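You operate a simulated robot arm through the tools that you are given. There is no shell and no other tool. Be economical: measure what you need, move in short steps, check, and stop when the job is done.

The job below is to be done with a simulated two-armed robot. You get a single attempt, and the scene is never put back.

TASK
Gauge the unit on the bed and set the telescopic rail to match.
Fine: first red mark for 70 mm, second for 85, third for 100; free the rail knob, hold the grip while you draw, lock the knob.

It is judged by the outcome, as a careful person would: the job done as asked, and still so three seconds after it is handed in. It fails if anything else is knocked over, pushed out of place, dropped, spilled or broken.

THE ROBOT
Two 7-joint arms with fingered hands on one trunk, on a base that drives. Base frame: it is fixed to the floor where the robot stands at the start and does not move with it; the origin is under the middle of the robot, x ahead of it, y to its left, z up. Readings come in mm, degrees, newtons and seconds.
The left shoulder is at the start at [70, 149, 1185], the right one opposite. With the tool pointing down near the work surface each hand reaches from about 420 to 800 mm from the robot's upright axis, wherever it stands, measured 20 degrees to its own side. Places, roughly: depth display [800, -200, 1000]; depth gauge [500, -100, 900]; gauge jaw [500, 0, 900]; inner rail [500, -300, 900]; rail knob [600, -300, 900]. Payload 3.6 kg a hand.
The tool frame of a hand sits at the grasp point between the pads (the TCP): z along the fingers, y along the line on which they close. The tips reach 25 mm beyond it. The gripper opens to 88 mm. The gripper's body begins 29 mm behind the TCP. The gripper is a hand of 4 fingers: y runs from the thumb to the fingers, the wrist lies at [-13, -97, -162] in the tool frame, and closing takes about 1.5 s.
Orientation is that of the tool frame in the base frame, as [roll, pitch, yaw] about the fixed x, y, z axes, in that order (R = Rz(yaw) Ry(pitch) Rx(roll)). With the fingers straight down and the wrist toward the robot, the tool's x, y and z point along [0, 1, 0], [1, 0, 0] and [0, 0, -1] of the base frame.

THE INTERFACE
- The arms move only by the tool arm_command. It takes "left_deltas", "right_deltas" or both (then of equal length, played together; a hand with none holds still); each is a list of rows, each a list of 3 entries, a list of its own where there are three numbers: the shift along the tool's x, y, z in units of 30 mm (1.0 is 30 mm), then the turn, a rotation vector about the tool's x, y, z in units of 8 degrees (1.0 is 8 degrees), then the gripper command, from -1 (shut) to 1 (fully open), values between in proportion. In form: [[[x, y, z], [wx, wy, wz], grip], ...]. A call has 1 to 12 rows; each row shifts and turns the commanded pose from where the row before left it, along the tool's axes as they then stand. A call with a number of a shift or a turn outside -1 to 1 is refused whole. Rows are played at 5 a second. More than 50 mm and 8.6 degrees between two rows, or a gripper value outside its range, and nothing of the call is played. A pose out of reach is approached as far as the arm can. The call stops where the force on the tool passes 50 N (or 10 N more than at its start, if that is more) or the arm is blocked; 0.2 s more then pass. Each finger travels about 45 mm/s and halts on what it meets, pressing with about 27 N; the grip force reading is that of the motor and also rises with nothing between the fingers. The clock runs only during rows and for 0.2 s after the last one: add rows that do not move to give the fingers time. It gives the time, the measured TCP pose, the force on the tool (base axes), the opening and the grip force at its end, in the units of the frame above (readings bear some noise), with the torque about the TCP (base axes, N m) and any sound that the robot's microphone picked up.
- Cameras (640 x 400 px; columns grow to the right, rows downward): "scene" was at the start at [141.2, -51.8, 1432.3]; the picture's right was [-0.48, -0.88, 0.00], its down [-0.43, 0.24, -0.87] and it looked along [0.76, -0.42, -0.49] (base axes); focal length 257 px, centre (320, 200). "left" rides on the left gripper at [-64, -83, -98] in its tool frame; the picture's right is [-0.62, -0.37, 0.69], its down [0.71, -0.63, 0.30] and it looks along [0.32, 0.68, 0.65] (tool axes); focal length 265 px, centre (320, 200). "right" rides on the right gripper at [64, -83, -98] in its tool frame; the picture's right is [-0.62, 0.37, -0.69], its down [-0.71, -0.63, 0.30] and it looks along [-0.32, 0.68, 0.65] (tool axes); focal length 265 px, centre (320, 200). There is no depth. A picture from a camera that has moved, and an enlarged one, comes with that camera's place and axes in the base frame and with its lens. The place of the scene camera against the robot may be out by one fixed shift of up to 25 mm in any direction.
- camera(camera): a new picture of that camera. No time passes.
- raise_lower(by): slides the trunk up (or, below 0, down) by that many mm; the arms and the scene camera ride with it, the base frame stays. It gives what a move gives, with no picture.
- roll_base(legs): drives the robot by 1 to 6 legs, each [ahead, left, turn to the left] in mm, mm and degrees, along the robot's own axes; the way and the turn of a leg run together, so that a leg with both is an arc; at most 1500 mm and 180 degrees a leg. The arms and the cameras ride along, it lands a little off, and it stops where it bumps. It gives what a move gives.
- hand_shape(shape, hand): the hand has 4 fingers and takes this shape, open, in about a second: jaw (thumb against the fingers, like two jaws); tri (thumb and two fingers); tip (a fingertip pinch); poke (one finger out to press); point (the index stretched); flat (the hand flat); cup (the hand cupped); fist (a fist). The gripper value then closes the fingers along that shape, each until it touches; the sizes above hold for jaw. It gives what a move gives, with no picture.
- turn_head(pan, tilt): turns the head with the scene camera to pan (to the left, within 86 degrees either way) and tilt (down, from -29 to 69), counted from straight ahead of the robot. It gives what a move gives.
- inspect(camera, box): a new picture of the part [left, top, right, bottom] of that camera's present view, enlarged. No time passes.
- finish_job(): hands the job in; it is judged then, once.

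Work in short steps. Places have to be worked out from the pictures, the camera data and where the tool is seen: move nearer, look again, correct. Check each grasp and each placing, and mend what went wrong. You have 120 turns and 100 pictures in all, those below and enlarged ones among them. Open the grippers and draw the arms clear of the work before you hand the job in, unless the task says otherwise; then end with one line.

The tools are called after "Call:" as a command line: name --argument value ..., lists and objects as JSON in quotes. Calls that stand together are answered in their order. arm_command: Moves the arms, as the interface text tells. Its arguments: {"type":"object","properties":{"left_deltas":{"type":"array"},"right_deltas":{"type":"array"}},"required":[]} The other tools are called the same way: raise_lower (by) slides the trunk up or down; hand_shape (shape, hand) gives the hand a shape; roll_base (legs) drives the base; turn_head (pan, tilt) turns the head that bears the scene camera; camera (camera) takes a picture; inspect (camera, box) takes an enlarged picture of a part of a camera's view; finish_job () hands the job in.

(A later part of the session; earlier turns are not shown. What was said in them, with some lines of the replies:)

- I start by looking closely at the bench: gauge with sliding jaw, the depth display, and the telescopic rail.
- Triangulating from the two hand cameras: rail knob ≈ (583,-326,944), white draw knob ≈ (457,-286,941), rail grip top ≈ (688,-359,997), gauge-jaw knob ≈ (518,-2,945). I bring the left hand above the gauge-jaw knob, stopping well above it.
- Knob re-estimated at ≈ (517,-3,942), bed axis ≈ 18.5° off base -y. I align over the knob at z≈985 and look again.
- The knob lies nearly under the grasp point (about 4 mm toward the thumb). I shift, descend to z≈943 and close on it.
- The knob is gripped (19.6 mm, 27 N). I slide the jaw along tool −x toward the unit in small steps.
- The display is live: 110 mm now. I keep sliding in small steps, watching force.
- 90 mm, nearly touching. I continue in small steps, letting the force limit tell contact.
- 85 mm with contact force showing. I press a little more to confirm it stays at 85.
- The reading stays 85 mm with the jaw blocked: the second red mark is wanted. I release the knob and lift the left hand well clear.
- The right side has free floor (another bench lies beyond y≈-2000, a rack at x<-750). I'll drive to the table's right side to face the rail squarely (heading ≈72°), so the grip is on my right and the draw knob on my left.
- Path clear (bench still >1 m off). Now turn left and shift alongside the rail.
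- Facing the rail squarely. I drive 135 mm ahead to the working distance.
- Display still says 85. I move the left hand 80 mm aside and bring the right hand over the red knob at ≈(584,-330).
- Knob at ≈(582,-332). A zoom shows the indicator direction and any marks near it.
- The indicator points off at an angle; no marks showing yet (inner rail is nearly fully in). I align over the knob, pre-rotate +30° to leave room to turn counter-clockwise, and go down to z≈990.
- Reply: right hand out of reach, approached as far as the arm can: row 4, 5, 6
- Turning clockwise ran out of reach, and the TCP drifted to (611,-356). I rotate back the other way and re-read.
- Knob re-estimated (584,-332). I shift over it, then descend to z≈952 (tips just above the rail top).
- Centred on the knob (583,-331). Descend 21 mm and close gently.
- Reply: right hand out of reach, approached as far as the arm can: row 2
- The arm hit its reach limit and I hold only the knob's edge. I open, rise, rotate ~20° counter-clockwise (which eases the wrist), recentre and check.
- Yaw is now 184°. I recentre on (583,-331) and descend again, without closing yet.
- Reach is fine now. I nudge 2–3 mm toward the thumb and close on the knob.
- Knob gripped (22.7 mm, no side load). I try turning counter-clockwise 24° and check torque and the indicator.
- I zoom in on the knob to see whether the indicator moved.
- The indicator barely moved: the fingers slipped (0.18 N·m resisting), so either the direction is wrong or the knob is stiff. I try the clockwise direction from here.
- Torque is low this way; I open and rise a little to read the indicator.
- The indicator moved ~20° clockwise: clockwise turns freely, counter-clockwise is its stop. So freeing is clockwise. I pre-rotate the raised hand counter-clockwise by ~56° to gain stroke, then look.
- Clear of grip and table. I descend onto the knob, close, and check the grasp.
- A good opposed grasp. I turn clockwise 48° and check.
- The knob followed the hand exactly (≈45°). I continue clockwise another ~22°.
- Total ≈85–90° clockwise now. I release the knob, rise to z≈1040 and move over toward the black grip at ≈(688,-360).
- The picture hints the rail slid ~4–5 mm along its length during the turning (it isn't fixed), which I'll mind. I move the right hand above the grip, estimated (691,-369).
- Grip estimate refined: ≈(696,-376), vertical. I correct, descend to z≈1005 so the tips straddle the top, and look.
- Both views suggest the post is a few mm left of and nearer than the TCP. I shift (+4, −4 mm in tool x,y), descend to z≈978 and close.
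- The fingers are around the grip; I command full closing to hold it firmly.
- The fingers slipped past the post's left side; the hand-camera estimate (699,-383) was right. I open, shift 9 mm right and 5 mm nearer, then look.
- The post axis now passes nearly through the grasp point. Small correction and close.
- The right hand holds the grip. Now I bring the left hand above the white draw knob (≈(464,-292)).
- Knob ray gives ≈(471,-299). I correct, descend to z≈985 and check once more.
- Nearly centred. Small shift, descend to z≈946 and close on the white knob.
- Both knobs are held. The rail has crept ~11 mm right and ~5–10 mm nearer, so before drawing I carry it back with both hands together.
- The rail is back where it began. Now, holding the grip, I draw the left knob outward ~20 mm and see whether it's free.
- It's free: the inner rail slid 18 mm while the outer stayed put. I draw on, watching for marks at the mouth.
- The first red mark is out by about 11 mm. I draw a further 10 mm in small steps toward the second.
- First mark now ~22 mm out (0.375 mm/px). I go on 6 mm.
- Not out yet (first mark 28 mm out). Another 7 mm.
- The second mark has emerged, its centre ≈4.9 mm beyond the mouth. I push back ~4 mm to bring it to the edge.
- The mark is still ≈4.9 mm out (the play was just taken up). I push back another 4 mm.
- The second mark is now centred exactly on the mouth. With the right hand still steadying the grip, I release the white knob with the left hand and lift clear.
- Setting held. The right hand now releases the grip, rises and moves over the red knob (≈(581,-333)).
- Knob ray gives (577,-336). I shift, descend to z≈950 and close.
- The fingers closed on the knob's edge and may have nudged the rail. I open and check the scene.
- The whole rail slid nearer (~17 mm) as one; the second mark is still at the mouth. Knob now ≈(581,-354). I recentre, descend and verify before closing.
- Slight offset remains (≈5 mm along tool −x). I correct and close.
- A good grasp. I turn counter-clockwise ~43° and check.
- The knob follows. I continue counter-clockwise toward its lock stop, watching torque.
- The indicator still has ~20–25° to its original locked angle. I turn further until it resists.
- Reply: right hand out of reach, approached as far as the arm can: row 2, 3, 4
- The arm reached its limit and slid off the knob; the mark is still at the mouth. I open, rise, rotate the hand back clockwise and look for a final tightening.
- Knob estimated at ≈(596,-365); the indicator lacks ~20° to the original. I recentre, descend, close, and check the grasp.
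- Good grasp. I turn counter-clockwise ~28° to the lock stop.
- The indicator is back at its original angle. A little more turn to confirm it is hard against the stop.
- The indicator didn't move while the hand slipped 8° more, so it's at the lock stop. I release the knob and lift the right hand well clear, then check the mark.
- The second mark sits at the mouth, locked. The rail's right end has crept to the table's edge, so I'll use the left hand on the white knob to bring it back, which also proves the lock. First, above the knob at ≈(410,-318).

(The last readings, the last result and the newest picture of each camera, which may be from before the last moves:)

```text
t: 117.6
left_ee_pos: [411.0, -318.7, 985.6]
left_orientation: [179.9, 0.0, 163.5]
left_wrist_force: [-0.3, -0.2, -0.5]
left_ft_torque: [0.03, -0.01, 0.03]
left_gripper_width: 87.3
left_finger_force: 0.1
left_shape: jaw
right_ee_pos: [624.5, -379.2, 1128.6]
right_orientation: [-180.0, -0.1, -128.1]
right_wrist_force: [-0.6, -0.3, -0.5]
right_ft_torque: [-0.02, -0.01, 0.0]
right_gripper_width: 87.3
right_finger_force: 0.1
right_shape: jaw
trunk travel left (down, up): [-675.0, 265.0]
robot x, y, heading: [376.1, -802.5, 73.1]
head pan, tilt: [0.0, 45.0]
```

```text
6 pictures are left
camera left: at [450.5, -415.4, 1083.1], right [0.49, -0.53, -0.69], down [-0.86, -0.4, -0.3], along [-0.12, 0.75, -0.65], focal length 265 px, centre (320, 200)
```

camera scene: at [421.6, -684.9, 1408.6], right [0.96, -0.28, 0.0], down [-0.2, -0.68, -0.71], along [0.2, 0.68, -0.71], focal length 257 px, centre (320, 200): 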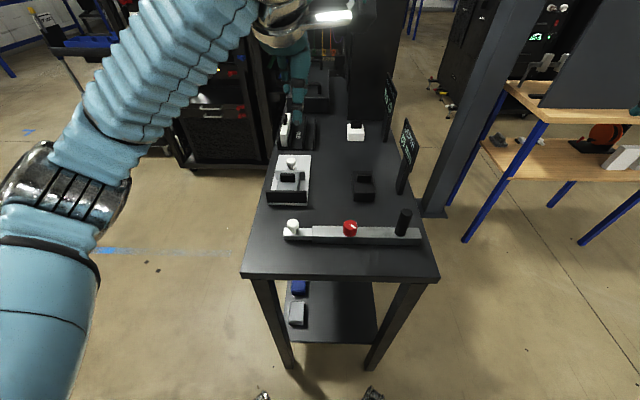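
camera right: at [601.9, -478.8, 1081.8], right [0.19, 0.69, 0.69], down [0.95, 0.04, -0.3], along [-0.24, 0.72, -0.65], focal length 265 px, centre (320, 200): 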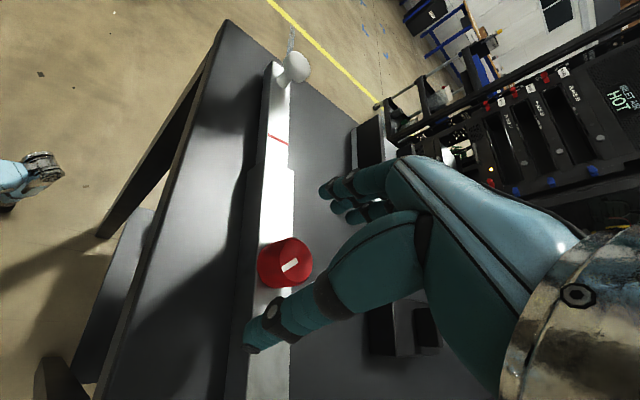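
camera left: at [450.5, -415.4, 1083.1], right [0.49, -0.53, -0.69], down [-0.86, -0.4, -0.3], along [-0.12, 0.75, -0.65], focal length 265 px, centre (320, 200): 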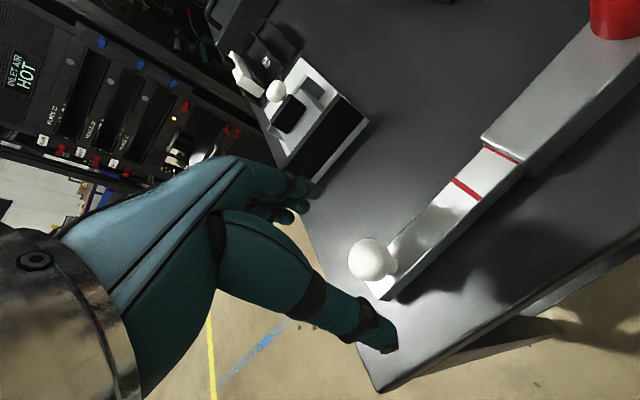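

Same picture as in the earlier good approach; I repeat it: small shift, descend, close.

Call:
arm_command --left_deltas '[[[-0.08, -0.12, 0.65], [0, 0, 0], 1], [[0, 0, 0.65], [0, 0, 0], 1], [[0, 0, 0], [0, 0, 0], 0.3], [[0, 0, 0], [0, 0, 0], 0], [[0, 0, 0], [0, 0, 0], -0.3], [[0, 0, 0], [0, 0, 0], -0.6], [[0, 0, 0], [0, 0, 0], -0.8], [[0, 0, 0], [0, 0, 0], -0.8], [[0, 0, 0], [0, 0, 0], -0.8]]'

```text
t: 119.6
left_ee_pos: [411.4, -322.8, 945.4]
left_orientation: [-179.9, 0.0, 163.5]
left_wrist_force: [1.1, -1.0, 0.2]
left_ft_torque: [-0.03, -0.05, -0.04]
left_gripper_width: 19.8
left_finger_force: 27.0
left_shape: jaw
right_ee_pos: [624.0, -379.9, 1128.7]
right_orientation: [-180.0, 0.0, -128.1]
right_wrist_force: [0.0, -0.1, 0.5]
right_ft_torque: [-0.01, -0.01, 0.03]
right_gripper_width: 87.6
right_finger_force: 0.1
right_shape: jaw
trunk travel left (down, up): [-675.0, 265.0]
robot x, y, heading: [376.1, -802.7, 73.3]
head pan, tilt: [0.0, 45.0]
```

The knob is held. Its place when set was (409,-279), so I move 14 mm left and ~38 mm back in small steps.

Call:
arm_command --left_deltas '[[[0.09, 0.21, 0], [0, 0, 0], -0.8], [[0.09, 0.21, 0], [0, 0, 0], -0.8], [[0.09, 0.21, 0], [0, 0, 0], -0.8], [[0.09, 0.21, 0], [0, 0, 0], -0.8], [[0.09, 0.21, 0], [0, 0, 0], -0.8], [[0, 0.2, 0], [0, 0, 0], -0.8], [[0, 0, 0], [0, 0, 0], -0.8]]'

Call:
inspect --camera "scene" --box '[240, 180, 440, 280]'

```text
t: 121.2
left_ee_pos: [410.9, -281.4, 945.8]
left_orientation: [-180.0, 0.0, 163.7]
left_wrist_force: [0.9, -0.6, 0.2]
left_ft_torque: [0.05, -0.05, -0.08]
left_gripper_width: 19.2
left_finger_force: 27.1
left_shape: jaw
right_ee_pos: [624.7, -380.2, 1129.6]
right_orientation: [-180.0, 0.0, -128.1]
right_wrist_force: [0.5, 0.2, 0.0]
right_ft_torque: [0.01, -0.03, 0.02]
right_gripper_width: 87.6
right_finger_force: 0.0
right_shape: jaw
trunk travel left (down, up): [-675.0, 265.0]
robot x, y, heading: [374.3, -804.0, 73.5]
head pan, tilt: [0.0, 45.0]
```

```text
3.20 times, centred on (340, 230) of scene
camera zoom: at [423.5, -685.3, 1408.5], right [0.96, -0.28, 0.0], down [-0.2, -0.68, -0.71], along [0.2, 0.68, -0.71], focal length 821 px, centre (256, 104)
```

zoom: 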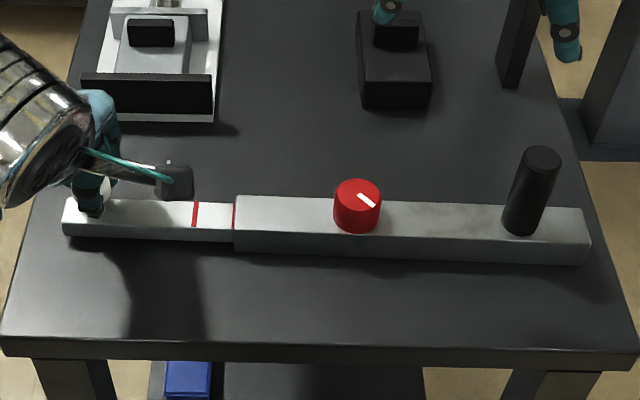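

The rail is back within a few mm of its place and the second mark has stayed at the mouth. I release the left hand, lift clear, and do a final close check.

Call:
arm_command --left_deltas '[[[0, 0, 0], [0, 0, 0], -0.4], [[0, 0, 0], [0, 0, 0], 0], [[0, 0, 0], [0, 0, 0], 0.5], [[0, 0, 0], [0, 0, 0], 0.5], [[0, 0, 0], [0, 0, 0], 0.5], [[0, 0, -1], [0, 0, 0], 1], [[0, 0, -1], [0, 0, 0], 1], [[0.3, 0, -1], [0, 0, 0], 1], [[0.6, 0, -1], [0, 0, 0], 1], [[0.6, 0, -1], [0, 0, 0], 1], [[0.6, 0, -1], [0, 0, 0], 1], [[0.6, 0, -1], [0, 0, 0], 1]]' --right_deltas '[[[0, 0, -0.5], [0, 0, 0], 1], [[0, 0, -0.5], [0, 0, 0], 1], [[0, 0, -0.5], [0, 0, 0], 1], [[0, 0, -0.5], [0, 0, 0], 1], [[0, 0, -0.5], [0, 0, 0], 1], [[0, 0, 0], [0, 0, 0], 1], [[0, 0, 0], [0, 0, 0], 1], [[0, 0, 0], [0, 0, 0], 1], [[0, 0, 0], [0, 0, 0], 1], [[0, 0, 0], [0, 0, 0], 1], [[0, 0, 0], [0, 0, 0], 1], [[0, 0, 0], [0, 0, 0], 1]]'

Call:
inspect --camera "scene" --box '[280, 215, 340, 250]'

Call:
camera --camera "scene"

```text
t: 123.8
left_ee_pos: [331.2, -257.9, 1155.3]
left_orientation: [-179.9, 0.0, 163.5]
left_wrist_force: [-0.4, 0.2, 0.5]
left_ft_torque: [-0.02, 0.01, -0.03]
left_gripper_width: 87.6
left_finger_force: 0.1
left_shape: jaw
right_ee_pos: [623.4, -380.3, 1204.0]
right_orientation: [-180.0, 0.2, -128.0]
right_wrist_force: [0.1, 0.1, 0.3]
right_ft_torque: [0.01, 0.03, 0.02]
right_gripper_width: 87.5
right_finger_force: 0.0
right_shape: jaw
trunk travel left (down, up): [-675.0, 265.0]
robot x, y, heading: [373.3, -804.5, 73.3]
head pan, tilt: [0.0, 45.0]
```

```text
10.67 times, centred on (310, 232) of scene
camera zoom: at [422.9, -685.7, 1408.6], right [0.96, -0.28, 0.0], down [-0.2, -0.68, -0.71], along [0.2, 0.68, -0.71], focal length 2738 px, centre (427, -147)
```

zoom: 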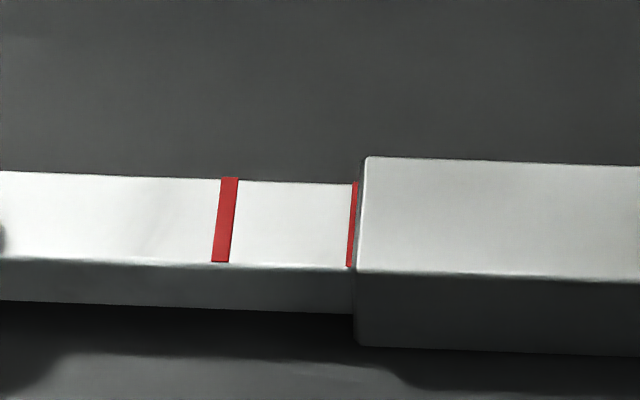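

```text
3 pictures are left
camera scene: at [422.9, -685.7, 1408.6], right [0.96, -0.28, 0.0], down [-0.2, -0.68, -0.71], along [0.2, 0.68, -0.71], focal length 257 px, centre (320, 200)
```

scene: 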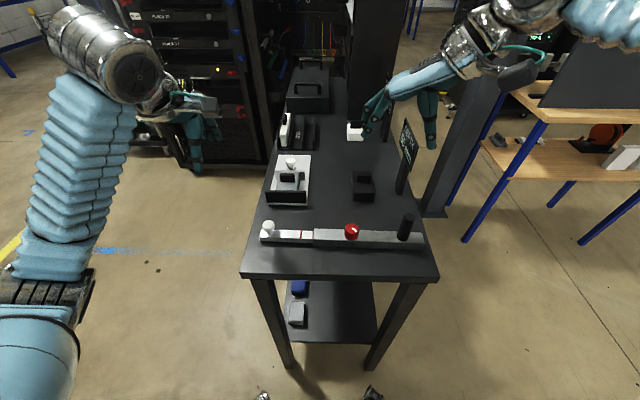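

The second red mark is exactly at the mouth, the knob is back at its lock stop, both grippers are open and clear, and nothing else has moved. I hand the job in.

Call:
finish_job

```text
The job is handed in.
```

The unit gauged 85 mm, so the telescopic rail is drawn to its second red mark with the knob turned back to its stop; I did not pull-test the lock, and the rail crept on the bench and sits within a few mm of where it started.
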